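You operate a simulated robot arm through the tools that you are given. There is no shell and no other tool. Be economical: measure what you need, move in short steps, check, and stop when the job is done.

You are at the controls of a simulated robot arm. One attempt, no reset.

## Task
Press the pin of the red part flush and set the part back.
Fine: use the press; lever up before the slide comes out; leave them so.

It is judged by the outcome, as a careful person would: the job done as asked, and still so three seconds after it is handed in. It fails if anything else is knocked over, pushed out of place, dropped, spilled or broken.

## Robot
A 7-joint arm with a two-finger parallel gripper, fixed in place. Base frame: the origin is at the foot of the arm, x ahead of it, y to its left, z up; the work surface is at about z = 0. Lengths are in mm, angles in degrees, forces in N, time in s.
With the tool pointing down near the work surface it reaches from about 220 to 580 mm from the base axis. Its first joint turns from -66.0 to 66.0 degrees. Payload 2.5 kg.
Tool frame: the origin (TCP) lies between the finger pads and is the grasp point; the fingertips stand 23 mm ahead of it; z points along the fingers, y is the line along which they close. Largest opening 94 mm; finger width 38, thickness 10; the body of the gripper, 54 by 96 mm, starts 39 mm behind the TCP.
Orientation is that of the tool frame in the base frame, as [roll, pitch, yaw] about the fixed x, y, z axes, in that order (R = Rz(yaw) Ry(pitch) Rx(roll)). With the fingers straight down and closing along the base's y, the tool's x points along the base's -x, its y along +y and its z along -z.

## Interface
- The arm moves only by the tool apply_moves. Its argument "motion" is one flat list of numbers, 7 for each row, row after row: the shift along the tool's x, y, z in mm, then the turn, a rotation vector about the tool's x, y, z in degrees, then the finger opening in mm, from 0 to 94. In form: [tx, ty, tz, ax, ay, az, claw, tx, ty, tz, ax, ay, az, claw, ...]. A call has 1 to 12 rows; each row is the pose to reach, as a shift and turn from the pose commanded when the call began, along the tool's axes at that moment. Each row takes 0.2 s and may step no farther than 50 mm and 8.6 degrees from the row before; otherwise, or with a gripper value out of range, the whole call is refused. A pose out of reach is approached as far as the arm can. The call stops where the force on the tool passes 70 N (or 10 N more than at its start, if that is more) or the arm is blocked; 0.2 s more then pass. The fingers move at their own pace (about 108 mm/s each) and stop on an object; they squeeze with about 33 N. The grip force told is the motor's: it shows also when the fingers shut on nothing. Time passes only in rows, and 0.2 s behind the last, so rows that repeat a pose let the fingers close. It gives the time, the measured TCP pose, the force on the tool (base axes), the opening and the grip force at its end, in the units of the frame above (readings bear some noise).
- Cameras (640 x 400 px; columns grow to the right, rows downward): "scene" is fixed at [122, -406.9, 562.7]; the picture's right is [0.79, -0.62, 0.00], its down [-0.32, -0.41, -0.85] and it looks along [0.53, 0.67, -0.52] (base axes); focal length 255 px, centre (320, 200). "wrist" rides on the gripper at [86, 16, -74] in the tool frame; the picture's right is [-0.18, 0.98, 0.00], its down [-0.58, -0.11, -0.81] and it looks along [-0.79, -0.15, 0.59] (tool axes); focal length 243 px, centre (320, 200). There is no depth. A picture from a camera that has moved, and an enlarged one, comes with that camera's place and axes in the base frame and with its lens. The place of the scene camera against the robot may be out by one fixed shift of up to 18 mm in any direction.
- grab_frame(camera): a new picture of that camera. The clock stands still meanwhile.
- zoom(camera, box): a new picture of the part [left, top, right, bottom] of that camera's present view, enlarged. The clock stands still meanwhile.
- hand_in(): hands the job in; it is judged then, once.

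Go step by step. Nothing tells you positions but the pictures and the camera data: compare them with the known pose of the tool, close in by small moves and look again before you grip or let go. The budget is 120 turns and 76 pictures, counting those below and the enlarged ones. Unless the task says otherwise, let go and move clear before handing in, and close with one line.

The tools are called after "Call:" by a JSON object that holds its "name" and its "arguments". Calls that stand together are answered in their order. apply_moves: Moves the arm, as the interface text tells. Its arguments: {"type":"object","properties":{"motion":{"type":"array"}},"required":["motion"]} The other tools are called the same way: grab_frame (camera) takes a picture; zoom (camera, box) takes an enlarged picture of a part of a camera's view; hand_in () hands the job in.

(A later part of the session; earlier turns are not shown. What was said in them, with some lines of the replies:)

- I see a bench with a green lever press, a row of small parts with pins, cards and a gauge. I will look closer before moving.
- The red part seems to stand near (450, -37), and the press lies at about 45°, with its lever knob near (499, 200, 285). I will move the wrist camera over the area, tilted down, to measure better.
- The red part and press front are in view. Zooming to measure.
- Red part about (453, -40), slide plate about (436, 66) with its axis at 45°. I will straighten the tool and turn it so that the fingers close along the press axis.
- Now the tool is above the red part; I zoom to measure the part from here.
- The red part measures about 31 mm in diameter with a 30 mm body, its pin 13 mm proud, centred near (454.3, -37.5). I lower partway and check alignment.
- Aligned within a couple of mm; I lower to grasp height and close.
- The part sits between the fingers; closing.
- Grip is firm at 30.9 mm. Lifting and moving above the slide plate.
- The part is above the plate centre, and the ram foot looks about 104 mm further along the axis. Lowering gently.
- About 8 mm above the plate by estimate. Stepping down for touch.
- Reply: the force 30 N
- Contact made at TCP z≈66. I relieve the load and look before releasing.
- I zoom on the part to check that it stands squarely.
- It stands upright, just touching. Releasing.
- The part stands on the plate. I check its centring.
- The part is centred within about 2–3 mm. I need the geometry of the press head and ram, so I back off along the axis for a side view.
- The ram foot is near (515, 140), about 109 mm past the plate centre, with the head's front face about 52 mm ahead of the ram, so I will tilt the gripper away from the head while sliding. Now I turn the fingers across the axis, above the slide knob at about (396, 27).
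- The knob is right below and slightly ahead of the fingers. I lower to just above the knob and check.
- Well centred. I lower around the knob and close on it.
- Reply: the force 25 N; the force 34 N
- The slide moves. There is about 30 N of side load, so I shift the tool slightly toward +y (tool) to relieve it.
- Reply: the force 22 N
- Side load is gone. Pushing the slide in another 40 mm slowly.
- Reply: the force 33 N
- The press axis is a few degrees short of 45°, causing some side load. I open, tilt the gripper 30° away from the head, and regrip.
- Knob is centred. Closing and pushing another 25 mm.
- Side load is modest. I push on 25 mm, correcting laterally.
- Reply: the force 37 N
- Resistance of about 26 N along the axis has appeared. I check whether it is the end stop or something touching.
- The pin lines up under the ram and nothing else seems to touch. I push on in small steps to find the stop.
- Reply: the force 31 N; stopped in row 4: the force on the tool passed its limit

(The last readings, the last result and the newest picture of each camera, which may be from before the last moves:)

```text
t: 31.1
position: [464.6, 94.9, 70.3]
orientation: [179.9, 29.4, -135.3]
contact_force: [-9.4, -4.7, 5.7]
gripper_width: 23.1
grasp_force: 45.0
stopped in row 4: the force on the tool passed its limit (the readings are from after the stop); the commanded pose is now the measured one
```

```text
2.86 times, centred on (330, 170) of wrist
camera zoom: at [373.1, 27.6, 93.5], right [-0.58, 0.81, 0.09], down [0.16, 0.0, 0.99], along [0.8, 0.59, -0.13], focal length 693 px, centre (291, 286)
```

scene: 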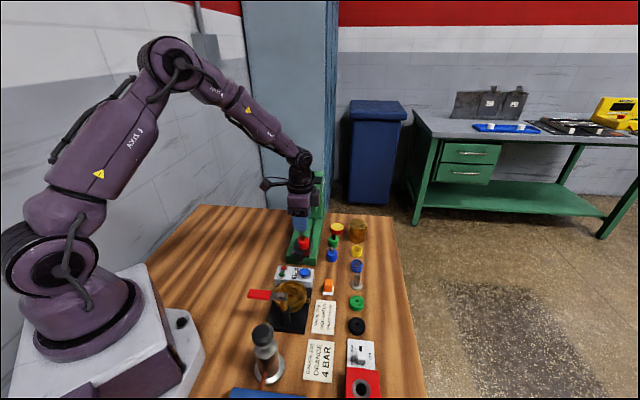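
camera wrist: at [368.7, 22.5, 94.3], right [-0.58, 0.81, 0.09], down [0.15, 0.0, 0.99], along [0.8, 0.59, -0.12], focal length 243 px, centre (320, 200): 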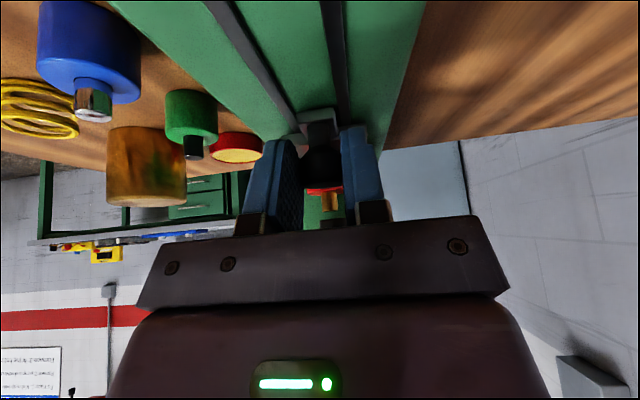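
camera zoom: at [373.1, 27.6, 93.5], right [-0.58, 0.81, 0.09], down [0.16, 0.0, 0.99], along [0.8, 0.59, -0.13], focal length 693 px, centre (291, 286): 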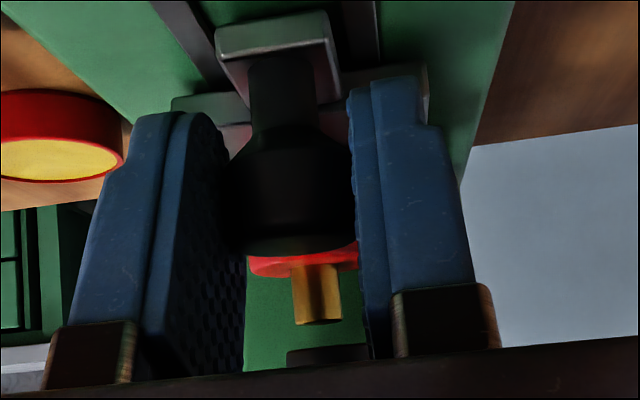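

The slide has hit a stop. I release the knob, retreat up and back, and check the pin against the ram.

Call:
{"name": "apply_moves", "arguments": {"motion": [0, 0, 0, 0, 0, 0, 42, 0, 0, 0, 0, 0, 0, 42, 0, 0, -15, 0, 0, 0, 42, 0, 0, -40, 0, 0, 0, 42, 0, 0, -70, 0, 0, 0, 42, 30, 0, -90, 0, 7.5, 0, 42, 50, 0, -100, 0, 15, 0, 42, 70, 0, -110, 0, 22.5, 0, 42, 70, 0, -110, 0, 30, 0, 42]}}

Call:
{"name": "grab_frame", "arguments": {"camera": "wrist"}}

Call:
{"name": "zoom", "arguments": {"camera": "scene", "box": [270, 140, 360, 290]}}

```text
t: 33.1
position: [381.5, 14.2, 132.5]
orientation: [179.9, -0.6, -135.3]
contact_force: [-0.1, -0.1, -0.5]
gripper_width: 42.0
grasp_force: 0.1
```

```text
29 pictures are left
camera wrist: at [309.8, -35.3, 208.1], right [-0.56, 0.83, 0.0], down [0.5, 0.34, 0.8], along [0.66, 0.45, -0.6], focal length 243 px, centre (320, 200)
```

wrist: 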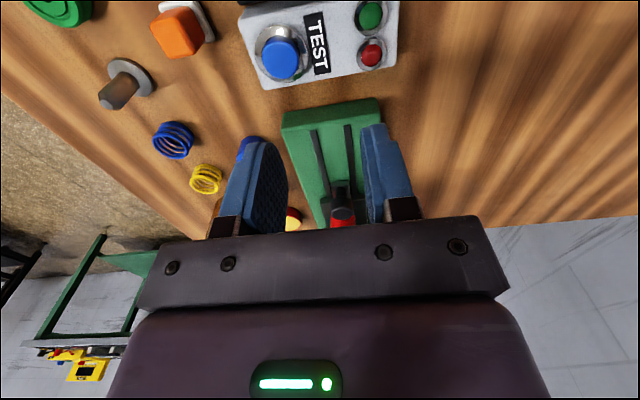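

```text
2.67 times, centred on (315, 215) of scene
camera zoom: at [121.9, -406.9, 562.7], right [0.79, -0.62, 0.0], down [-0.32, -0.41, -0.85], along [0.53, 0.67, -0.52], focal length 680 px, centre (333, 160)
```

zoom: 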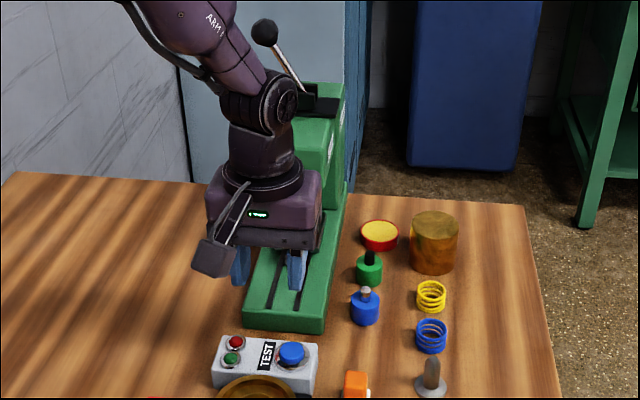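

I turn back to the side-view orientation, which the lever also needs, and look at pin versus ram.

Call:
{"name": "apply_moves", "arguments": {"motion": [-3, 2, -10, 0, 0, 8.2, 60, -6, 5, -10, 0, 0, 16.4, 60, -9, 8, -10, 0, 0, 24.5, 60, -12, 11, -10, 0, 0, 32.7, 60, -15, 14, -10, 0, 0, 40.9, 60, -18, 17, -5, 0, 0, 49.1, 60, -21, 20, 0, 0, 0, 57.3, 60, -24, 22, 3, 0, 0, 65.5, 60, -27, 24, 5, 0, 0, 73.6, 60, -30, 26, 8, 0, 0, 81.8, 60, -31.8, 26, 8, 0, 0, 90, 60, -31.8, 26, 8, 0, 0, 90, 60]}}

Call:
{"name": "zoom", "arguments": {"camera": "wrist", "box": [440, 0, 640, 200]}}

```text
t: 35.7
position: [385.6, 55.6, 124.1]
orientation: [-179.4, -0.1, 134.7]
contact_force: [-0.4, -0.6, 0.1]
gripper_width: 59.8
grasp_force: 0.2
```

```text
2.00 times, centred on (540, 100) of wrist
camera zoom: at [338.0, 128.5, 198.5], right [0.83, 0.56, -0.01], down [0.34, -0.49, 0.81], along [0.45, -0.67, -0.59], focal length 485 px, centre (-120, 400)
```

zoom: 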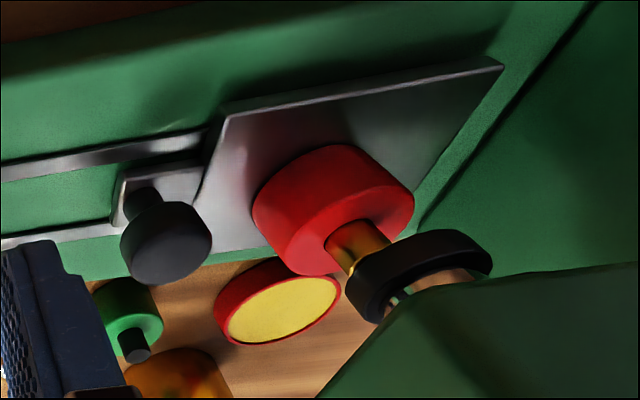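

The pin sits squarely under the ram foot. Next the lever: I rise and go over its knob near (499, 200, 285).

Call:
{"name": "apply_moves", "arguments": {"motion": [0, 0, -45, 0, 0, 0, 60, 0, 0, -90, 0, 0, 0, 60, 0, 0, -135, 0, 0, 0, 60, 0, 0, -180, 0, 0, 0, 60, 0, 0, -225, 0, 0, 0, 60, 6, 45, -230, 0, 0, 0, 60, 12, 90, -235, 0, 0, 0, 60, 17, 135, -235, 0, 0, 0, 60, 21.9, 180, -235, 0, 0, 0, 60, 21.9, 180, -235, 0, 0, 0, 60]}}

Call:
{"name": "grab_frame", "arguments": {"camera": "wrist"}}

Call:
{"name": "zoom", "arguments": {"camera": "scene", "box": [220, 60, 380, 240]}}

```text
t: 37.9
position: [501.1, 201.2, 356.8]
orientation: [-179.3, -0.1, 134.8]
contact_force: [0.2, 0.1, 0.4]
gripper_width: 60.2
grasp_force: 0.1
```

```text
26 pictures are left
camera wrist: at [453.1, 272.8, 431.6], right [0.83, 0.56, -0.01], down [0.34, -0.48, 0.81], along [0.45, -0.67, -0.59], focal length 243 px, centre (320, 200)
```

wrist: 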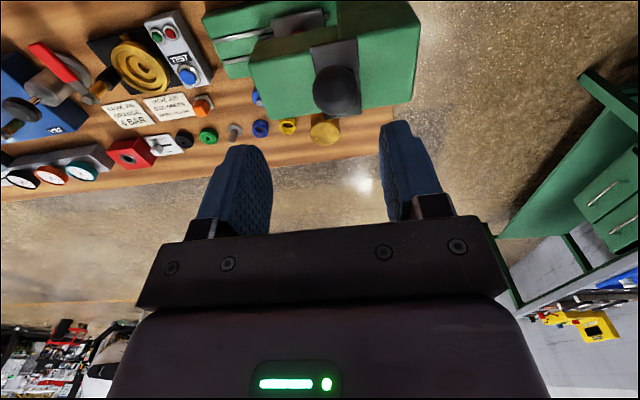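

```text
2.22 times, centred on (300, 150) of scene
camera zoom: at [122.0, -406.8, 562.7], right [0.79, -0.62, 0.0], down [-0.32, -0.41, -0.85], along [0.53, 0.67, -0.52], focal length 566 px, centre (364, 311)
```

zoom: 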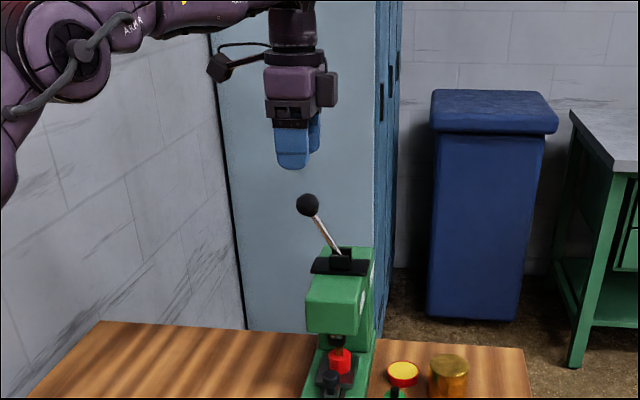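

The knob appears nearer (511, 203, 266). I shift and descend partway to confirm.

Call:
{"name": "apply_moves", "arguments": {"motion": [-3, 8, 20, 0, 0, 0, 60, -5, 8, 45, 0, 0, 0, 60, -5, 8, 45, 0, 0, 0, 60]}}

Call:
{"name": "zoom", "arguments": {"camera": "wrist", "box": [160, 0, 480, 240]}}

Call:
{"name": "zoom", "arguments": {"camera": "scene", "box": [260, 80, 350, 240]}}

```text
t: 38.7
position: [511.1, 201.6, 313.0]
orientation: [-179.4, -0.2, 134.9]
contact_force: [0.2, -0.3, -0.8]
gripper_width: 59.9
grasp_force: 0.0
```

```text
1.67 times, centred on (320, 120) of wrist
camera zoom: at [461.8, 273.5, 386.7], right [0.83, 0.56, -0.01], down [0.34, -0.48, 0.81], along [0.45, -0.67, -0.59], focal length 404 px, centre (320, 333)
```

zoom: 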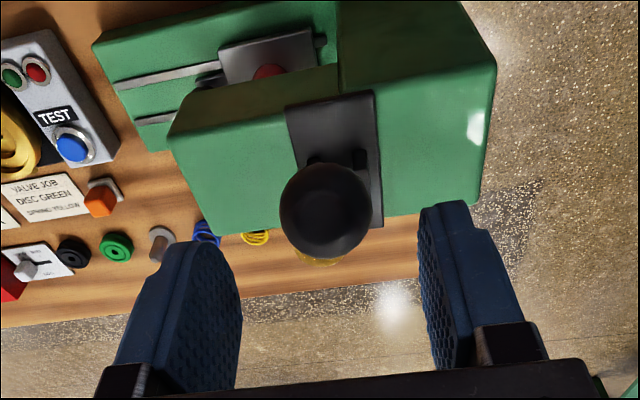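

```text
2.50 times, centred on (305, 160) of scene
camera zoom: at [122.0, -406.9, 562.7], right [0.79, -0.62, 0.0], down [-0.32, -0.41, -0.85], along [0.53, 0.67, -0.52], focal length 637 px, centre (358, 300)
```

zoom: 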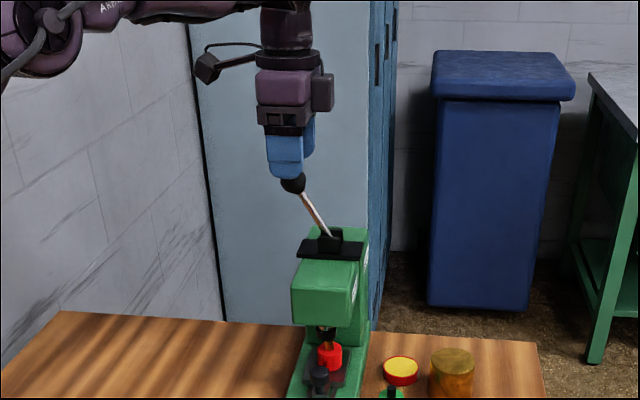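

Knob centre is about (510, 205.5, 275). I lower around it and close.

Call:
{"name": "apply_moves", "arguments": {"motion": [3.5, 1, 20, 0, 0, 0, 60, 3.5, 1, 38, 0, 0, 0, 60, 3.5, 1, 38, 0, 0, 0, 50, 3.5, 1, 38, 0, 0, 0, 40, 3.5, 1, 38, 0, 0, 0, 20, 3.5, 1, 38, 0, 0, 0, 20]}}

Call:
{"name": "zoom", "arguments": {"camera": "wrist", "box": [160, 0, 480, 240]}}

```text
t: 40.1
position: [509.3, 206.1, 274.4]
orientation: [-179.7, 0.0, 134.8]
contact_force: [20.6, 12.1, -7.1]
gripper_width: 31.2
grasp_force: 44.6
```

```text
1.67 times, centred on (320, 120) of wrist
camera zoom: at [459.8, 277.5, 348.7], right [0.83, 0.56, -0.01], down [0.34, -0.49, 0.81], along [0.45, -0.67, -0.59], focal length 404 px, centre (320, 333)
```

zoom: 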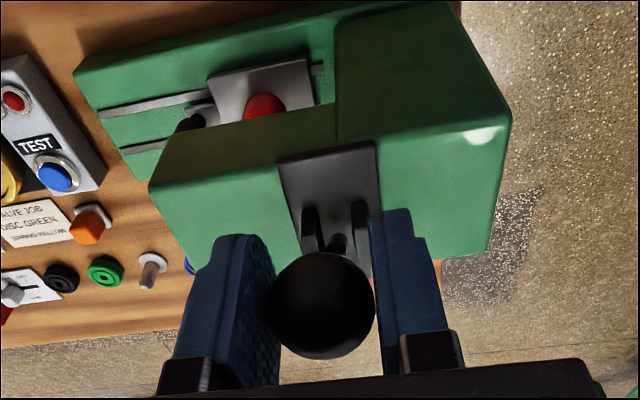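

Gripped. I centre along the axis and swing the lever down the first 20° along its arc, watching the forces.

Call:
{"name": "apply_moves", "arguments": {"motion": [0, 2, 0, 0, 0, 0, 20, 3, 2.5, 1.9, 0, 0, 0, 20, 6, 2.5, 4.1, 0, 0, 0, 20, 9, 2.5, 6.3, 0, 0, 0, 20, 12, 2.5, 8.7, 0, 0, 0, 20, 17.3, 2.5, 13.8, 0, 0, 0, 20, 22.3, 2.5, 19.4, 0, 0, 0, 20, 22.3, 2.5, 19.4, 0, 0, 0, 20]}}

Call:
{"name": "zoom", "arguments": {"camera": "scene", "box": [260, 100, 350, 260]}}

```text
t: 41.9
position: [491.8, 225.4, 252.5]
orientation: [-179.3, -0.4, 135.0]
contact_force: [-2.3, 1.0, -0.2]
gripper_width: 20.6
grasp_force: 0.2
```

```text
2.50 times, centred on (305, 180) of scene
camera zoom: at [122.0, -406.8, 562.7], right [0.79, -0.62, 0.0], down [-0.32, -0.41, -0.85], along [0.53, 0.67, -0.52], focal length 637 px, centre (358, 250)
```

zoom: 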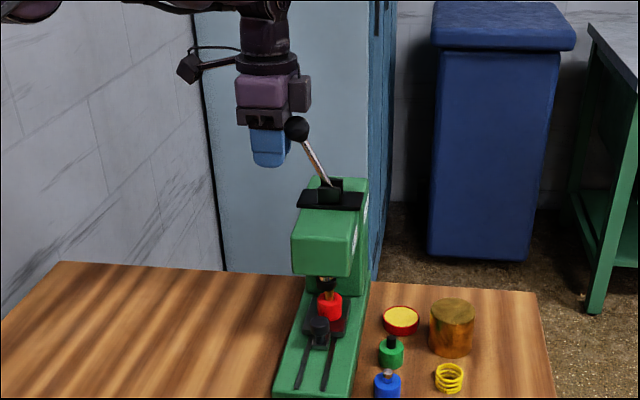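

The fingers slipped off and the lever stayed, so it seems to be at its rest stop on this side and must swing the other way over the top. I close the fingers, go beside the knob on the left, and test a gentle push rightwards.

Call:
{"name": "apply_moves", "arguments": {"motion": [18, 0, 0, 0, 0, 0, 10, 18, 0, -15, 0, 0, 0, 0, 18, 0, -28, 0, 0, 0, 0, 18, 0, -28, 0, 0, 0, 0]}}

Call:
{"name": "apply_moves", "arguments": {"motion": [-5, 0, 0, 0, 0, 0, 0, -10, 0, 0, 0, 0, 0, 0, -14, 0, 0, 0, 0, 0, 0, -18, 0, 0, 0, 0, 0, 0, -22, 0, 0, 0, 0, 0, 0, -26, 0, 0, 0, 0, 0, 0]}}

Call:
{"name": "zoom", "arguments": {"camera": "scene", "box": [260, 100, 350, 260]}}

```text
t: 42.9
position: [480.1, 236.6, 282.2]
orientation: [-179.5, 0.0, 134.8]
contact_force: [0.0, -0.8, 1.1]
gripper_width: 0.0
grasp_force: 33.0
```

```text
t: 44.3
position: [497.8, 215.2, 282.7]
orientation: [-179.3, 0.1, 134.8]
contact_force: [-1.1, 0.2, 0.6]
gripper_width: 0.0
grasp_force: 33.0
```

```text
2.50 times, centred on (305, 180) of scene
camera zoom: at [122.0, -406.9, 562.7], right [0.79, -0.62, 0.0], down [-0.32, -0.41, -0.85], along [0.53, 0.67, -0.52], focal length 637 px, centre (358, 250)
```

zoom: 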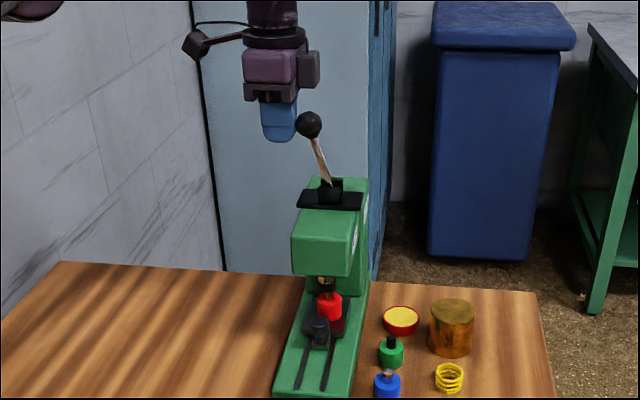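

The lever swings rightwards easily. I keep pushing along its arc.

Call:
{"name": "apply_moves", "arguments": {"motion": [-7, 0, 0, 0, 0, 0, 0, -14, 0, 0, 0, 0, 0, 0, -21, 0, 0, 0, 0, 0, 0, -28, 0, 0, 0, 0, 0, 0, -35, 0, 1, 0, 0, 0, 0, -42, 0, 3, 0, 0, 0, 0, -42, 0, 3, 0, 0, 0, 0]}}

Call:
{"name": "zoom", "arguments": {"camera": "scene", "box": [260, 100, 350, 260]}}

Call:
{"name": "zoom", "arguments": {"camera": "wrist", "box": [160, 0, 480, 240]}}

```text
t: 45.9
position: [529.5, 184.6, 279.3]
orientation: [-179.4, -0.1, 134.8]
contact_force: [-0.6, -0.2, 0.3]
gripper_width: 0.2
grasp_force: 32.6
```

```text
2.50 times, centred on (305, 180) of scene
camera zoom: at [122.0, -406.9, 562.7], right [0.79, -0.62, 0.0], down [-0.32, -0.41, -0.85], along [0.53, 0.67, -0.52], focal length 637 px, centre (358, 250)
```

zoom: 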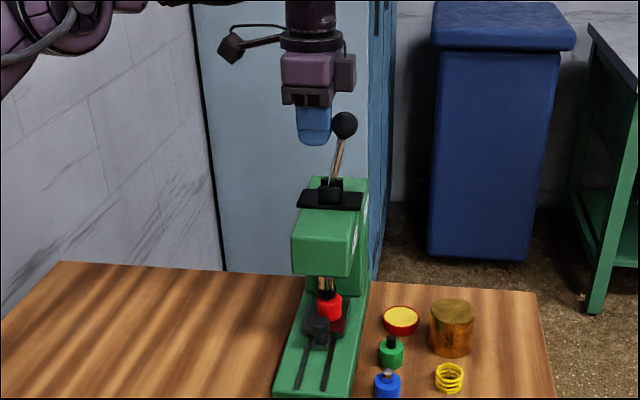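

```text
1.67 times, centred on (320, 120) of wrist
camera zoom: at [480.7, 258.3, 353.8], right [0.83, 0.56, -0.01], down [0.34, -0.48, 0.81], along [0.45, -0.67, -0.59], focal length 404 px, centre (320, 333)
```

zoom: 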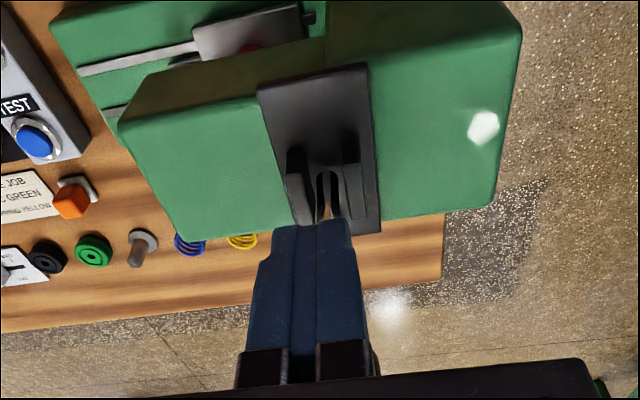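

Lever is past vertical and the ram is coming down. Continuing.

Call:
{"name": "apply_moves", "arguments": {"motion": [-6, 0, 2, 0, 0, 0, 0, -12, 0, 4, 0, 0, 0, 0, -18, 0, 7, 0, 0, 0, 0, -24, 0, 11, 0, 0, 0, 0, -30, 0, 15, 0, 0, 0, 0, -30, 0, 15, 0, 0, 0, 0]}}

Call:
{"name": "zoom", "arguments": {"camera": "scene", "box": [260, 100, 350, 260]}}

```text
t: 47.3
position: [549.6, 174.0, 268.4]
orientation: [179.6, -0.5, 135.5]
contact_force: [-21.6, 32.4, 32.1]
gripper_width: 0.2
grasp_force: 32.9
```

```text
2.50 times, centred on (305, 180) of scene
camera zoom: at [121.8, -406.8, 562.8], right [0.79, -0.62, 0.0], down [-0.32, -0.41, -0.85], along [0.53, 0.67, -0.52], focal length 637 px, centre (358, 250)
```

zoom: 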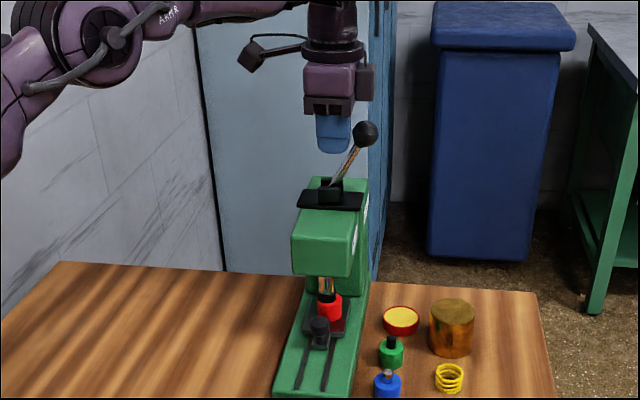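

Resistance now: about 38 N sideways and 32 N up. I check the ram and pin.

Call:
{"name": "zoom", "arguments": {"camera": "scene", "box": [295, 190, 335, 240]}}

```text
8.00 times, centred on (315, 215) of scene
camera zoom: at [121.8, -406.8, 562.8], right [0.79, -0.62, 0.0], down [-0.32, -0.41, -0.85], along [0.53, 0.67, -0.52], focal length 2039 px, centre (360, 80)
```

zoom: 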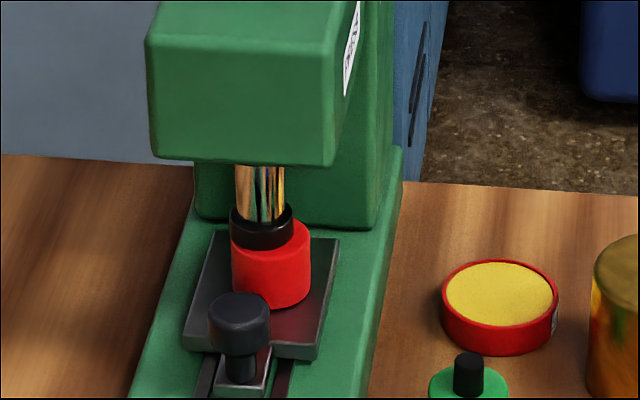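

The ram foot looks about level with the part's top face. I push a bit further along the arc to be sure it bottoms out.

Call:
{"name": "apply_moves", "arguments": {"motion": [-2, 0, 1, 0, 0, 0, 0, -4, 0, 2, 0, 0, 0, 0, -6, 0, 3, 0, 0, 0, 0, -8, 0, 4, 0, 0, 0, 0, -8, 0, 4, 0, 0, 0, 0]}}

Call:
{"name": "zoom", "arguments": {"camera": "scene", "box": [295, 120, 355, 240]}}

```text
t: 48.0
position: [547.0, 175.2, 269.9]
orientation: [179.9, -1.1, 135.7]
contact_force: [-11.5, 0.9, 6.7]
gripper_width: 0.0
grasp_force: 33.4
stopped in row 3: the force on the tool passed its limit (the readings are from after the stop); the commanded pose is now the measured one
```

```text
3.33 times, centred on (325, 180) of scene
camera zoom: at [121.9, -406.9, 562.7], right [0.79, -0.62, 0.0], down [-0.32, -0.41, -0.85], along [0.53, 0.67, -0.52], focal length 850 px, centre (303, 267)
```

zoom: 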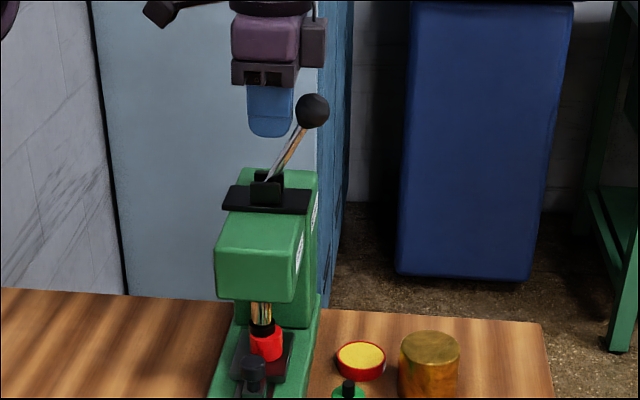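

The lever is solid at over 70 N, with the ram down. Now lever up: I back off a little, open the fingers, straddle the knob and look.

Call:
{"name": "apply_moves", "arguments": {"motion": [6, 0, 0, 0, 0, 0, 0, 6, 0, 0, 0, 0, 0, 30, 6, 0, 0, 0, 0, 0, 54, 6, 0, 0, 0, 0, 0, 54, 0, 0, 0, 0, 0, 0, 54, -8, 0, 0, 0, 0, 0, 54, -16, 0, 0, 0, 0, 0, 54, -24, 0, 0, 0, 0, 0, 54, -24, 0, 0, 0, 0, 0, 54]}}

Call:
{"name": "zoom", "arguments": {"camera": "wrist", "box": [160, 0, 480, 240]}}

Call:
{"name": "zoom", "arguments": {"camera": "scene", "box": [280, 120, 350, 240]}}

```text
t: 50.0
position: [564.7, 157.4, 267.8]
orientation: [179.8, -1.1, 135.7]
contact_force: [0.2, 0.5, 0.6]
gripper_width: 54.2
grasp_force: 0.1
```

```text
1.67 times, centred on (320, 120) of wrist
camera zoom: at [516.3, 227.4, 344.1], right [0.82, 0.57, 0.0], down [0.35, -0.5, 0.79], along [0.46, -0.65, -0.61], focal length 404 px, centre (320, 333)
```

zoom: 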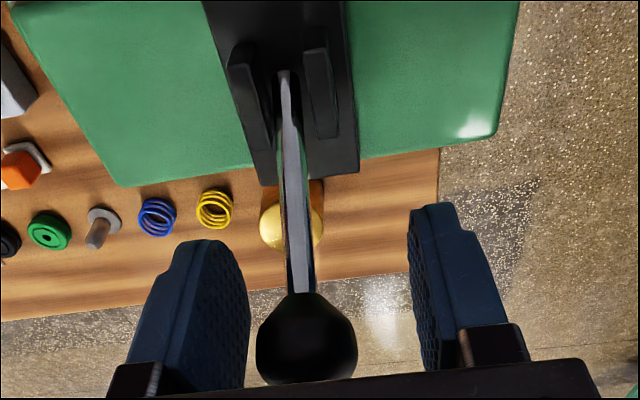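

```text
3.33 times, centred on (315, 180) of scene
camera zoom: at [122.0, -406.9, 562.7], right [0.79, -0.62, 0.0], down [-0.32, -0.41, -0.85], along [0.53, 0.67, -0.52], focal length 850 px, centre (337, 267)
```

zoom: 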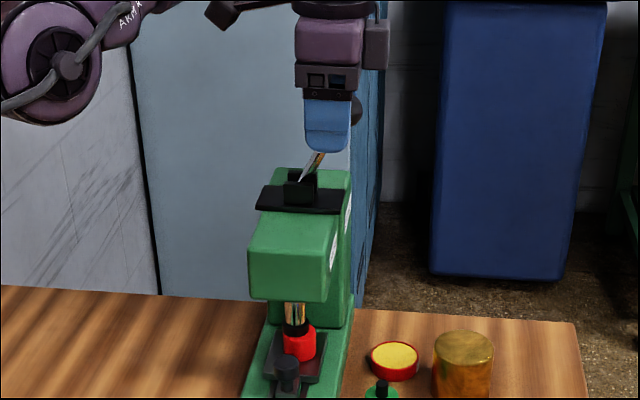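

The knob is between the fingers, 10 mm right and a bit toward −axis. I close on it and swing the lever back over the top.

Call:
{"name": "apply_moves", "arguments": {"motion": [0, -4.5, 0, 0, 0, 0, 50, 0, -4.5, 0, 0, 0, 0, 36, 0, -4.5, 0, 0, 0, 0, 20, 0, -4.5, 0, 0, 0, 0, 20, 5, -4.5, -2.7, 0, 0, 0, 20, 10, -4.5, -5.1, 0, 0, 0, 20, 15, -4.5, -7, 0, 0, 0, 20, 20, -4.5, -8.6, 0, 0, 0, 20, 20, -4.5, -8.6, 0, 0, 0, 20]}}

```text
t: 52.0
position: [548.4, 165.3, 276.9]
orientation: [-179.9, -0.8, 135.4]
contact_force: [-4.6, -22.7, -9.8]
gripper_width: 31.4
grasp_force: 45.5
```

Call:
{"name": "apply_moves", "arguments": {"motion": [7, -2, -2, 0, 0, 0, 20, 14, -2, -2.7, 0, 0, 0, 20, 21, -2, -2.9, 0, 0, 0, 20, 28, -2, -2.5, 0, 0, 0, 20, 35, -2, -1.8, 0, 0, 0, 20, 42, -2, -0.5, 0, 0, 0, 20, 49, -2, 1.8, 0, 0, 0, 20, 56, -2, 5, 0, 0, 0, 20, 62, -2, 8.5, 0, 0, 0, 20, 62, -2, 8.5, 0, 0, 0, 20]}}

Call:
{"name": "zoom", "arguments": {"camera": "scene", "box": [260, 120, 350, 240]}}

```text
t: 54.2
position: [500.7, 209.5, 268.1]
orientation: [180.0, -1.1, 135.7]
contact_force: [-0.2, -0.7, 0.1]
gripper_width: 19.4
grasp_force: 0.2
```

```text
3.33 times, centred on (305, 180) of scene
camera zoom: at [122.0, -406.8, 562.7], right [0.79, -0.62, 0.0], down [-0.32, -0.41, -0.85], along [0.53, 0.67, -0.52], focal length 850 px, centre (370, 267)
```

zoom: 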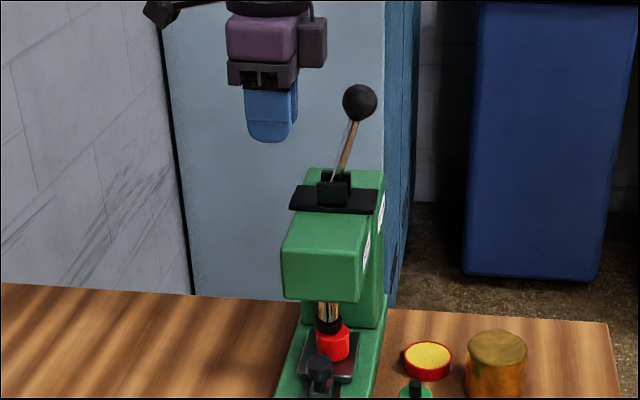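

The grip slipped off with the lever part-way (about 18° right). I will turn the fingers across the axis so that a finger pushes the knob positively.

Call:
{"name": "apply_moves", "arguments": {"motion": [4, 0, -40, 0, 0, 0, 60, 4, 0, -82, 0, 0, -8, 60, -4, 0, -82, 0, 0, -16.4, 60, -12, 0, -82, 0, 0, -24.7, 60, -20, 0, -82, 0, 0, -33, 60, -28, 0, -82, 0, 0, -41.2, 60, -36, 0, -82, 0, 0, -49.5, 60, -44, 0, -82, 0, 0, -57.7, 60, -52, 0, -82, 0, 0, -66, 60, -60, 0, -82, 0, 0, -74.2, 60, -68, 0, -82, 0, 0, -82.4, 60, -74, 0, -82, 0, 0, -90, 60]}}

Call:
{"name": "zoom", "arguments": {"camera": "wrist", "box": [160, 0, 480, 240]}}

```text
t: 56.8
position: [544.6, 153.3, 346.2]
orientation: [178.9, 0.1, -134.1]
contact_force: [-0.5, 0.2, -0.6]
gripper_width: 60.1
grasp_force: 0.1
out of reach, approached as far as the arm can: row 10, 11, 12
```

```text
1.67 times, centred on (320, 120) of wrist
camera zoom: at [473.8, 100.7, 421.1], right [-0.58, 0.82, 0.02], down [0.49, 0.33, 0.81], along [0.65, 0.47, -0.59], focal length 404 px, centre (320, 333)
```

zoom: 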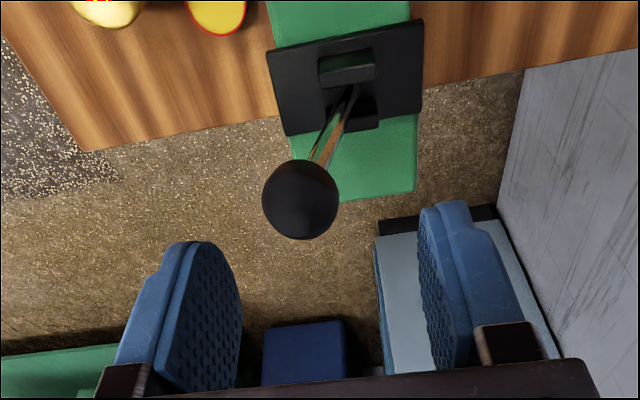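

I adjust to the right and lower around the knob in stages.

Call:
{"name": "apply_moves", "arguments": {"motion": [2, -8, 0, 0, 0, 0, 60, 2, -8, 18, 0, 0, 0, 60, 2, -8, 18, 0, 0, 0, 60]}}

Call:
{"name": "zoom", "arguments": {"camera": "wrist", "box": [160, 0, 480, 240]}}

```text
t: 57.6
position: [549.3, 147.1, 328.0]
orientation: [178.9, 0.2, -134.3]
contact_force: [0.8, 0.3, -0.4]
gripper_width: 60.1
grasp_force: 0.1
```

```text
1.67 times, centred on (320, 120) of wrist
camera zoom: at [477.9, 94.6, 402.4], right [-0.57, 0.82, 0.02], down [0.49, 0.33, 0.81], along [0.65, 0.47, -0.59], focal length 404 px, centre (320, 333)
```

zoom: 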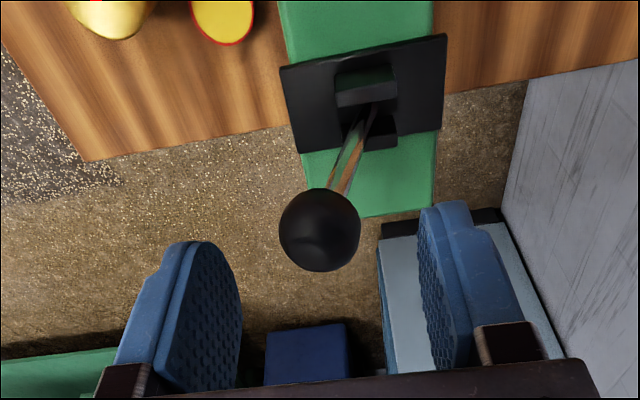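

Call:
{"name": "apply_moves", "arguments": {"motion": [-2, -3, 20, 0, 0, 0, 60, -3, -3, 43, 0, 0, 0, 60, -3, -3, 43, 0, 0, 0, 50, -3, -3, 43, 0, 0, 0, 40, -3, -3, 43, 0, 0, 0, 24, -3, -3, 43, 0, 0, 0, 24]}}

Call:
{"name": "zoom", "arguments": {"camera": "wrist", "box": [160, 0, 480, 240]}}

```text
t: 59.0
position: [551.9, 147.9, 285.5]
orientation: [178.8, 0.0, -134.4]
contact_force: [-1.0, -0.7, -3.4]
gripper_width: 31.5
grasp_force: 45.0
```

```text
1.67 times, centred on (320, 120) of wrist
camera zoom: at [481.6, 95.2, 359.9], right [-0.57, 0.82, 0.02], down [0.49, 0.33, 0.81], along [0.65, 0.47, -0.59], focal length 404 px, centre (320, 333)
```

zoom: 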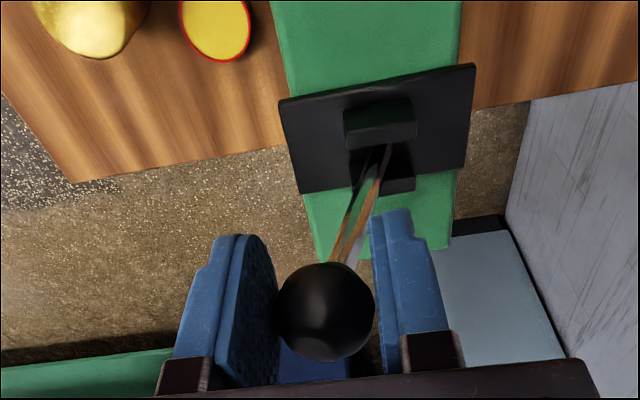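

Firmly gripped with no stray load. Swinging the lever left over the top to its rest.

Call:
{"name": "apply_moves", "arguments": {"motion": [0, 5, -2, 0, 0, 0, 24, 0, 10, -3.6, 0, 0, 0, 24, 0, 17, -5.3, 0, 0, 0, 24, 0, 24, -6.3, 0, 0, 0, 24, 0, 32, -7, 0, 0, 0, 24, 0, 39, -7.2, 0, 0, 0, 24, 0, 46, -7.2, 0, 0, 0, 24, 0, 52, -7, 0, 0, 0, 24, 0, 58, -6, 0, 0, 0, 24, 0, 63, -5, 0, 0, 0, 24, 0, 63, -5, 0, 0, 0, 24]}}

Call:
{"name": "zoom", "arguments": {"camera": "scene", "box": [260, 120, 350, 240]}}

```text
t: 61.4
position: [508.2, 191.8, 290.8]
orientation: [178.8, 0.1, -134.4]
contact_force: [16.5, 3.8, -14.6]
gripper_width: 31.2
grasp_force: 44.9
```

```text
3.33 times, centred on (305, 180) of scene
camera zoom: at [122.1, -406.8, 562.7], right [0.79, -0.62, 0.0], down [-0.32, -0.41, -0.85], along [0.53, 0.67, -0.52], focal length 850 px, centre (370, 267)
```

zoom: 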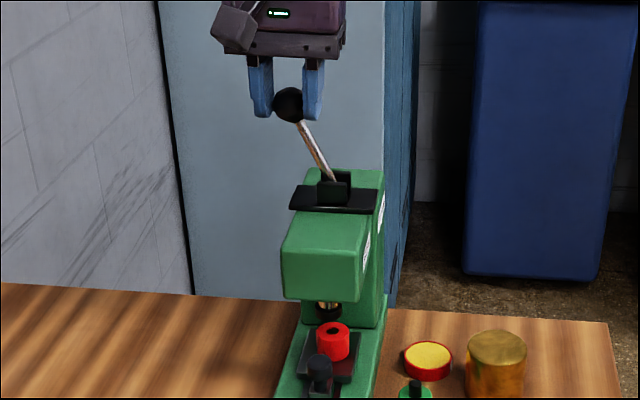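

The ram is up and the pin looks pressed in. I bring the lever fully to its rest.

Call:
{"name": "apply_moves", "arguments": {"motion": [0, 4, 2, 0, 0, 0, 24, 0, 8, 4.5, 0, 0, 0, 24, 0, 11, 6.5, 0, 0, 0, 24, 0, 11, 6.5, 0, 0, 0, 24]}}

Call:
{"name": "zoom", "arguments": {"camera": "scene", "box": [260, 120, 350, 240]}}

```text
t: 62.4
position: [502.9, 196.0, 289.8]
orientation: [179.6, 0.8, -134.6]
contact_force: [29.0, -16.2, 14.5]
gripper_width: 31.1
grasp_force: 45.0
```

```text
3.33 times, centred on (305, 180) of scene
camera zoom: at [121.9, -406.9, 562.7], right [0.79, -0.62, 0.0], down [-0.32, -0.41, -0.85], along [0.53, 0.67, -0.52], focal length 850 px, centre (370, 267)
```

zoom: 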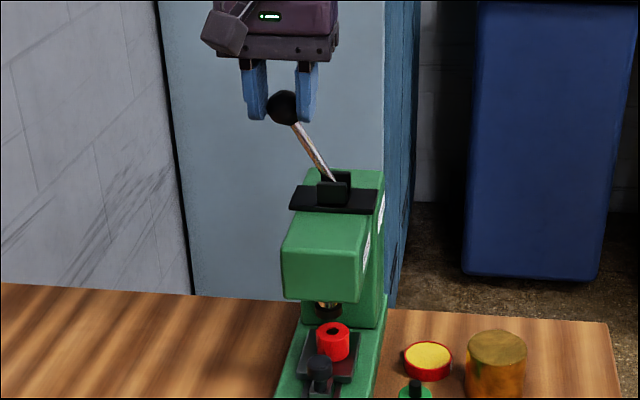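

Lever is back at its original rest. I open, rise clear and move back to in front of the press.

Call:
{"name": "apply_moves", "arguments": {"motion": [0, -3, 0, 0, 0, 0, 40, 0, -3, 0, 0, 0, 0, 56, 0, -3, -30, 0, 0, 0, 56, 0, -3, -60, 0, 0, 0, 56, 45, -10, -60, 0, 0, 0, 56, 90, -20, -60, 0, 0, 0, 56, 135, -30, -60, 0, 0, 0, 56, 180, -36, -60, 0, 0, 0, 50, 208, -41, -40, 0, 0, 0, 46, 208, -41, -40, 0, 0, 0, 44]}}

Call:
{"name": "apply_moves", "arguments": {"motion": [0, 0, 45, 0, 0, 0, 44, 0, 0, 90, 0, 0, 0, 44, 0, 0, 135, 0, 0, 0, 44, 0, 0, 180, 0, 0, 0, 44, 0, 0, 180, 0, 0, 0, 44]}}

Call:
{"name": "zoom", "arguments": {"camera": "scene", "box": [250, 140, 370, 290]}}

```text
t: 64.6
position: [384.8, 21.1, 324.9]
orientation: [178.9, 0.1, -134.3]
contact_force: [-0.4, 0.2, -0.4]
gripper_width: 44.1
grasp_force: 0.0
```

```text
t: 65.8
position: [381.3, 23.6, 143.8]
orientation: [178.9, 0.2, -134.3]
contact_force: [-0.1, -0.3, 0.9]
gripper_width: 43.8
grasp_force: 0.0
```

```text
2.67 times, centred on (310, 215) of scene
camera zoom: at [122.0, -406.9, 562.7], right [0.79, -0.62, 0.0], down [-0.32, -0.41, -0.85], along [0.53, 0.67, -0.52], focal length 680 px, centre (347, 160)
```

zoom: 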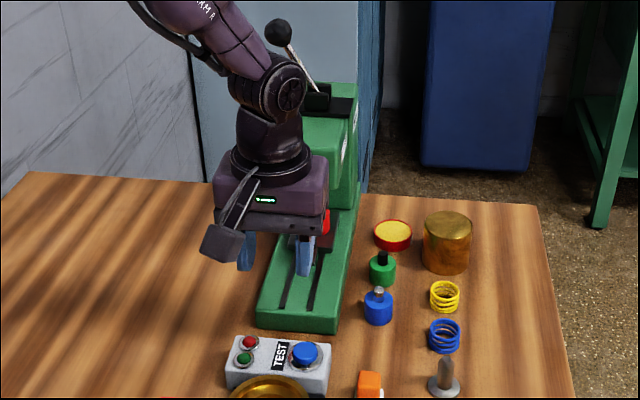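

Slide still in, part under the raised ram. I tilt 30° and approach the slide knob along the earlier path.

Call:
{"name": "apply_moves", "arguments": {"motion": [-15, -3, 5, 0, -7.5, 0, 44, -35, -6, 10, 0, -15, 0, 44, -55, -8.5, 15, 0, -22.5, 0, 44, -75, -8.5, 25, 0, -30, 0, 44, -89.4, -8.5, 39, 0, -30, 0, 44, -89.4, -8.5, 39, 0, -30, 0, 44]}}

Call:
{"name": "grab_frame", "arguments": {"camera": "wrist"}}

```text
t: 67.2
position: [450.2, 82.3, 104.7]
orientation: [178.7, 30.1, -134.9]
contact_force: [-0.9, 0.4, 0.0]
gripper_width: 43.9
grasp_force: 0.0
```

```text
5 pictures are left
camera wrist: at [360.5, 12.3, 126.0], right [-0.59, 0.8, 0.11], down [0.16, -0.02, 0.99], along [0.79, 0.6, -0.12], focal length 243 px, centre (320, 200)
```

wrist: 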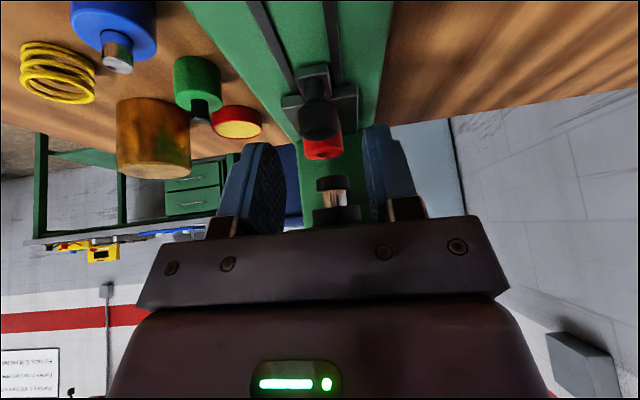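

The pin is no longer proud of the red part, and the knob is centred. I advance the last 40 mm and grip it.

Call:
{"name": "apply_moves", "arguments": {"motion": [0, 0, 15, 0, 0, 0, 44, 0, 0, 30, 0, 0, 0, 44, 0, 0, 39, 0, 0, 0, 44, 0, 0, 39, 0, 0, 0, 34, 0, 0, 39, 0, 0, 0, 18, 0, 0, 39, 0, 0, 0, 18]}}

```text
t: 68.6
position: [463.4, 95.8, 72.2]
orientation: [178.8, 30.1, -135.0]
contact_force: [4.8, -3.4, -3.5]
gripper_width: 23.1
grasp_force: 45.6
```

Call:
{"name": "apply_moves", "arguments": {"motion": [4.3, 0, -2.5, 0, 0, 0, 18, 8.7, 0, -5, 0, 0, 0, 18, 13, 0, -7.5, 0, 0, 0, 18, 17.3, 0, -10, 0, 0, 0, 18, 21.7, -0.5, -12.5, 0, 0, 0, 18, 26, -0.5, -15, 0, 0, 0, 18, 26, -0.5, -15, 0, 0, 0, 18]}}

Call:
{"name": "apply_moves", "arguments": {"motion": [4.3, 0, -2.5, 0, 0, 0, 18, 8.7, 0, -5, 0, 0, 0, 18, 13, 0, -7.5, 0, 0, 0, 18, 17.3, 0, -10, 0, 0, 0, 18, 21.7, 0, -12.5, 0, 0, 0, 18, 21.7, 0, -12.5, 0, 0, 0, 18]}}

```text
t: 70.2
position: [443.1, 74.7, 72.2]
orientation: [178.7, 30.1, -135.0]
contact_force: [7.4, -7.4, -11.1]
gripper_width: 23.2
grasp_force: 45.0
```

```text
t: 71.6
position: [425.2, 57.5, 70.3]
orientation: [178.7, 30.1, -134.8]
contact_force: [4.4, -5.3, -5.2]
gripper_width: 23.0
grasp_force: 44.5
```

The slide follows well. I release, return the tool to vertical and regrip for the rest.

Call:
{"name": "apply_moves", "arguments": {"motion": [0, 0, 0, 0, 0, 0, 36, 0, 0, 0, 0, 0, 0, 42, -1, 0, 0.5, 0, 7.5, 0, 42, -2, 0, 1, 0, 15, 0, 42, -3, 0, 1.5, 0, 22.5, 0, 42, -3.5, 0, 2, 0, 30, 0, 42, -3.5, 0, 2, 0, 30, 0, 30, -3.5, 0, 2, 0, 30, 0, 18, -3.5, 0, 2, 0, 30, 0, 18]}}

```text
t: 73.6
position: [428.4, 60.0, 72.0]
orientation: [178.9, 0.1, -134.3]
contact_force: [-0.7, 1.0, 3.7]
gripper_width: 23.1
grasp_force: 44.9
```

Call:
{"name": "apply_moves", "arguments": {"motion": [5, 0, 0, 0, 0, 0, 18, 11, 0, 0, 0, 0, 0, 18, 17, 0, 0, 0, 0, 0, 18, 23, 0, 0, 0, 0, 0, 18, 29, 0, 0, 0, 0, 0, 18, 35, 0, 0, 0, 0, 0, 18, 41, 0, 0, 0, 0, 0, 18, 45, 0, 0, 0, 0, 0, 18, 45, 0, 0, 0, 0, 0, 18]}}

Call:
{"name": "apply_moves", "arguments": {"motion": [2, 0, 0, 0, 0, 0, 18, 4, 0, 0, 0, 0, 0, 18, 6, 0, 0, 0, 0, 0, 18, 6, 0, 0, 0, 0, 0, 18]}}

```text
t: 75.6
position: [396.8, 27.9, 70.5]
orientation: [178.9, 0.2, -134.3]
contact_force: [-6.2, 7.3, 7.2]
gripper_width: 23.2
grasp_force: 45.4
```

```text
t: 76.6
position: [394.5, 28.0, 72.0]
orientation: [179.1, 0.7, -134.1]
contact_force: [19.7, 24.1, -8.7]
gripper_width: 23.7
grasp_force: 45.5
```

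The slide is at its outer stop. I relax, release, rise, and turn the fingers back over the part.

Call:
{"name": "apply_moves", "arguments": {"motion": [-3, 0, 0, 0, 0, 0, 18, -3, 0, 0, 0, 0, 0, 34, -3, 0, 0, 0, 0, 0, 46, -3, 0, -25, 0, 0, 0, 46, -3, 0, -50, 0, 0, 0, 46, -3, 0, -78, 0, 0, 0, 46]}}

Call:
{"name": "apply_moves", "arguments": {"motion": [-4, 0, 0, 0, 0, 8.2, 48, -8, 0, 0, 0, 0, 16.4, 48, -13, 0, 0, 0, 0, 24.6, 48, -18, -1, 0, 0, 0, 32.8, 48, -23, -1, 0, 0, 0, 41, 48, -28, -2, 0, 0, 0, 49.2, 48, -33, -2, 0, 0, 0, 57.4, 48, -38, -3, 0, 0, 0, 65.6, 48, -43, -3, 0, 0, 0, 73.8, 48, -48, -4, 0, 0, 0, 82, 48, -53, -4, 0, 0, 0, 90.4, 48, -53, -4, 0, 0, 0, 90.4, 48]}}

Call:
{"name": "zoom", "arguments": {"camera": "wrist", "box": [200, 0, 440, 150]}}

```text
t: 78.0
position: [395.7, 24.6, 149.3]
orientation: [178.8, 0.1, -134.3]
contact_force: [-0.1, 0.6, -0.2]
gripper_width: 45.9
grasp_force: 0.0
```

```text
t: 80.6
position: [434.8, 59.9, 150.2]
orientation: [179.9, -1.2, 135.2]
contact_force: [0.5, -0.1, 0.1]
gripper_width: 47.7
grasp_force: 0.0
```

```text
2.67 times, centred on (320, 75) of wrist
camera zoom: at [386.6, 130.1, 225.3], right [0.82, 0.57, 0.0], down [0.34, -0.5, 0.79], along [0.45, -0.65, -0.61], focal length 647 px, centre (320, 533)
```

zoom: 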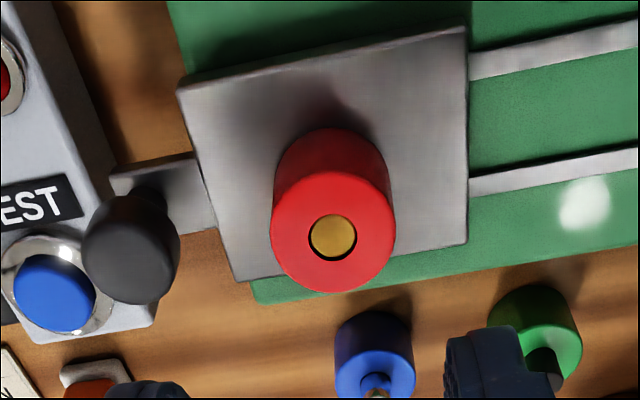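

The gold pin is flush in the red part and the slide is out. I lower around the part at the earlier grip pose and close.

Call:
{"name": "apply_moves", "arguments": {"motion": [2.4, 4.5, 20, 0, -1.2, 0, 48, 2.4, 4.5, 50, 0, -1.2, 0, 48, 2.4, 4.5, 83, 0, -1.2, 0, 48, 2.4, 4.5, 83, 0, -1.2, 0, 48]}}

Call:
{"name": "apply_moves", "arguments": {"motion": [0, 0, 0, 0, 0, 0, 38, 0, 0, 0, 0, 0, 0, 33, 0, 0, 0, 0, 0, 0, 20, 0, 0, 0, 0, 0, 0, 20]}}

```text
t: 81.6
position: [435.0, 66.8, 65.0]
orientation: [179.8, 0.1, 135.3]
contact_force: [0.1, 1.0, -0.4]
gripper_width: 48.0
grasp_force: 0.1
```

```text
t: 82.6
position: [435.7, 65.7, 66.5]
orientation: [179.8, 0.1, 135.3]
contact_force: [-0.7, 0.1, 0.2]
gripper_width: 31.1
grasp_force: 32.9
```

Gripped. I lift, carry the part back by the exact reverse displacement, and stop a few mm above the bench.

Call:
{"name": "apply_moves", "arguments": {"motion": [0, 0, -20, 0, 0, 0, 20, 0, 0, -50, 0, 0, 0, 20, 0, 0, -70, 0, 0, 0, 20, -28, -20, -70, 0, 0, 0, 20, -56, -40, -70, 0, 0, 0, 20, -82.5, -59.6, -70, 0, 0, 0, 20, -82.5, -59.6, -40, 0, 0, 0, 20, -82.5, -59.6, 0, 0, 0, 0, 20, -82.5, -59.6, 20, 0, 0, 0, 20, -82.5, -59.6, 33, 0, 0, 0, 20, -82.5, -59.6, 33, 0, 0, 0, 20]}}

Call:
{"name": "grab_frame", "arguments": {"camera": "wrist"}}

```text
t: 85.0
position: [452.6, -33.2, 33.1]
orientation: [179.8, 0.0, 135.4]
contact_force: [-0.3, 0.1, -1.7]
gripper_width: 30.7
grasp_force: 33.4
```

```text
3 pictures are left
camera wrist: at [403.1, 36.6, 107.1], right [0.82, 0.57, 0.0], down [0.33, -0.49, 0.81], along [0.46, -0.66, -0.59], focal length 243 px, centre (320, 200)
```

wrist: 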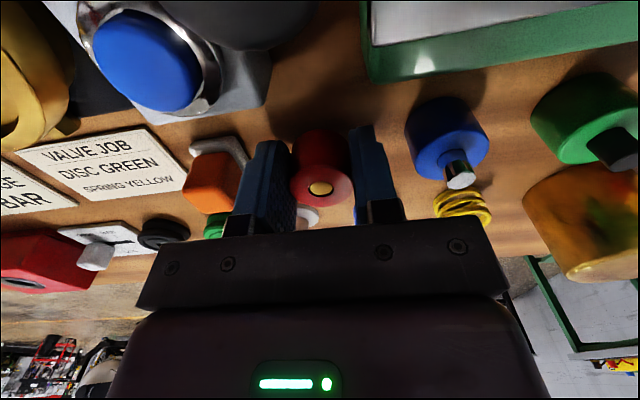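

It matches the original place well. Lowering to touch.

Call:
{"name": "apply_moves", "arguments": {"motion": [0, 0, 2, 0, 0, 0, 20, 0, 0, 4, 0, 0, 0, 20, 0, 0, 4, 0, 0, 0, 20]}}

Call:
{"name": "apply_moves", "arguments": {"motion": [0, 0, 1, 0, 0, 0, 20, 0, 0, 1, 0, 0, 0, 20]}}

```text
t: 85.8
position: [453.4, -35.3, 29.2]
orientation: [179.8, 0.1, 135.3]
contact_force: [-0.3, -0.4, -1.2]
gripper_width: 30.8
grasp_force: 33.2
```

```text
t: 86.4
position: [453.1, -35.5, 27.8]
orientation: [179.8, 0.1, 135.2]
contact_force: [0.1, 0.2, -2.3]
gripper_width: 30.9
grasp_force: 32.6
```

Call:
{"name": "apply_moves", "arguments": {"motion": [0, 0, 1, 0, 0, 0, 20, 0, 0, 1, 0, 0, 0, 20]}}

```text
t: 87.0
position: [452.7, -34.3, 26.9]
orientation: [179.8, 0.2, 135.3]
contact_force: [0.3, -0.7, -0.7]
gripper_width: 31.3
grasp_force: 32.8
```

No clear contact yet; one more millimetre.

Call:
{"name": "apply_moves", "arguments": {"motion": [0, 0, 0.7, 0, 0, 0, 20, 0, 0, 0.7, 0, 0, 0, 20]}}

```text
t: 87.6
position: [452.7, -34.9, 26.8]
orientation: [179.8, 0.1, 135.3]
contact_force: [-0.4, -0.9, -1.1]
gripper_width: 31.2
grasp_force: 33.3
```

Call:
{"name": "apply_moves", "arguments": {"motion": [0, 0, 0.7, 0, 0, 0, 20, 0, 0, 0.7, 0, 0, 0, 20]}}

```text
t: 88.2
position: [453.1, -35.9, 25.0]
orientation: [179.8, 0.1, 135.2]
contact_force: [0.2, 0.0, -2.3]
gripper_width: 31.0
grasp_force: 32.6
```

Call:
{"name": "apply_moves", "arguments": {"motion": [0, 0, 0.6, 0, 0, 0, 20, 0, 0, 0.6, 0, 0, 0, 20]}}

Call:
{"name": "zoom", "arguments": {"camera": "wrist", "box": [220, 90, 420, 230]}}

```text
t: 88.8
position: [453.1, -33.8, 24.8]
orientation: [179.8, 0.1, 135.3]
contact_force: [-0.4, 0.2, -0.7]
gripper_width: 31.1
grasp_force: 32.8
```

```text
2.86 times, centred on (320, 160) of wrist
camera zoom: at [402.9, 36.8, 99.7], right [0.82, 0.57, 0.0], down [0.33, -0.49, 0.81], along [0.46, -0.66, -0.59], focal length 693 px, centre (320, 314)
```

zoom: 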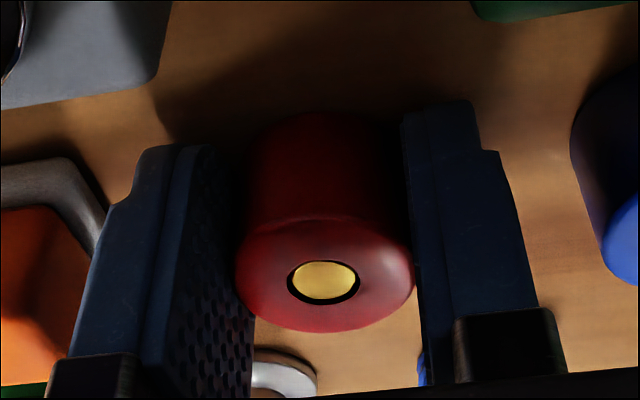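

Call:
{"name": "apply_moves", "arguments": {"motion": [0, 0, 0.6, 0, 0, 0, 20, 0, 0, 0.6, 0, 0, 0, 20]}}

Call:
{"name": "apply_moves", "arguments": {"motion": [0, 0, 0.5, 0, 0, 0, 20, 0, 0, 0.5, 0, 0, 0, 20]}}

```text
t: 89.4
position: [452.8, -33.1, 24.2]
orientation: [179.8, 0.1, 135.3]
contact_force: [-0.6, 0.1, -1.4]
gripper_width: 31.0
grasp_force: 32.8
```

```text
t: 90.0
position: [452.9, -32.8, 24.5]
orientation: [179.8, 0.1, 135.2]
contact_force: [-3.6, -0.7, 8.2]
gripper_width: 30.8
grasp_force: 32.7
```

Light contact (8 N): the part is on the bench. I release gently, rise straight up and move clear.

Call:
{"name": "apply_moves", "arguments": {"motion": [0, 0, -0.5, 0, 0, 0, 31, 0, 0, -0.5, 0, 0, 0, 34, 0, 0, -0.5, 0, 0, 0, 46, 0, 0, -0.5, 0, 0, 0, 46]}}

Call:
{"name": "apply_moves", "arguments": {"motion": [0, 0, -20, 0, 0, 0, 46, 0, 0, -60, 0, 0, 0, 46, 0, 0, -100, 0, 0, 0, 46, 0, 0, -145, 0, 0, 0, 46, 0, 0, -166, 0, 0, 0, 46, 0, 0, -166, 0, 0, 0, 46]}}

Call:
{"name": "zoom", "arguments": {"camera": "wrist", "box": [240, 0, 400, 100]}}

```text
t: 91.0
position: [452.7, -33.9, 25.7]
orientation: [179.8, 0.1, 135.3]
contact_force: [-0.1, -0.7, 0.4]
gripper_width: 46.1
grasp_force: 0.0
```

```text
t: 92.4
position: [452.0, -34.4, 190.3]
orientation: [179.8, 0.1, 135.4]
contact_force: [-0.3, 0.4, -0.4]
gripper_width: 46.4
grasp_force: 0.0
```

```text
4.00 times, centred on (320, 50) of wrist
camera zoom: at [401.7, 36.8, 265.1], right [0.82, 0.57, 0.0], down [0.33, -0.49, 0.81], along [0.46, -0.66, -0.59], focal length 970 px, centre (320, 800)
```

zoom: 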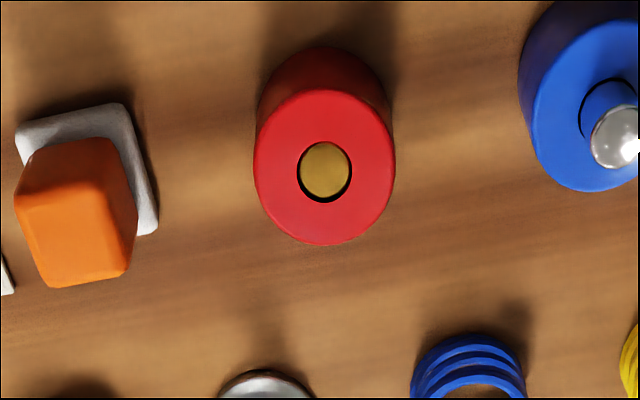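

The part stands within about 1 mm of its original place relative to its neighbours, pin flush. A final scene check.

Call:
{"name": "grab_frame", "arguments": {"camera": "scene"}}

```text
0 pictures are left
```

scene: 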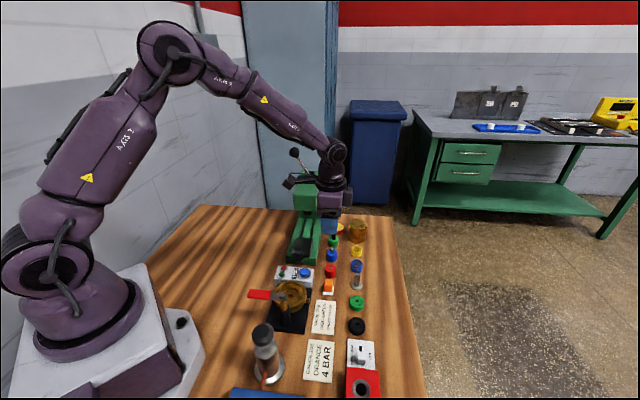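

The lever is up, the slide is out, the red part is back in place and the arm is clear, so I hand in.

Call:
{"name": "hand_in", "arguments": {}}

```text
The job is handed in.
```

I pressed the red part's pin flush in the press and set the part back within about 1 mm of where it stood. The lever was raised before the slide came out, and I left the lever up and the slide out.
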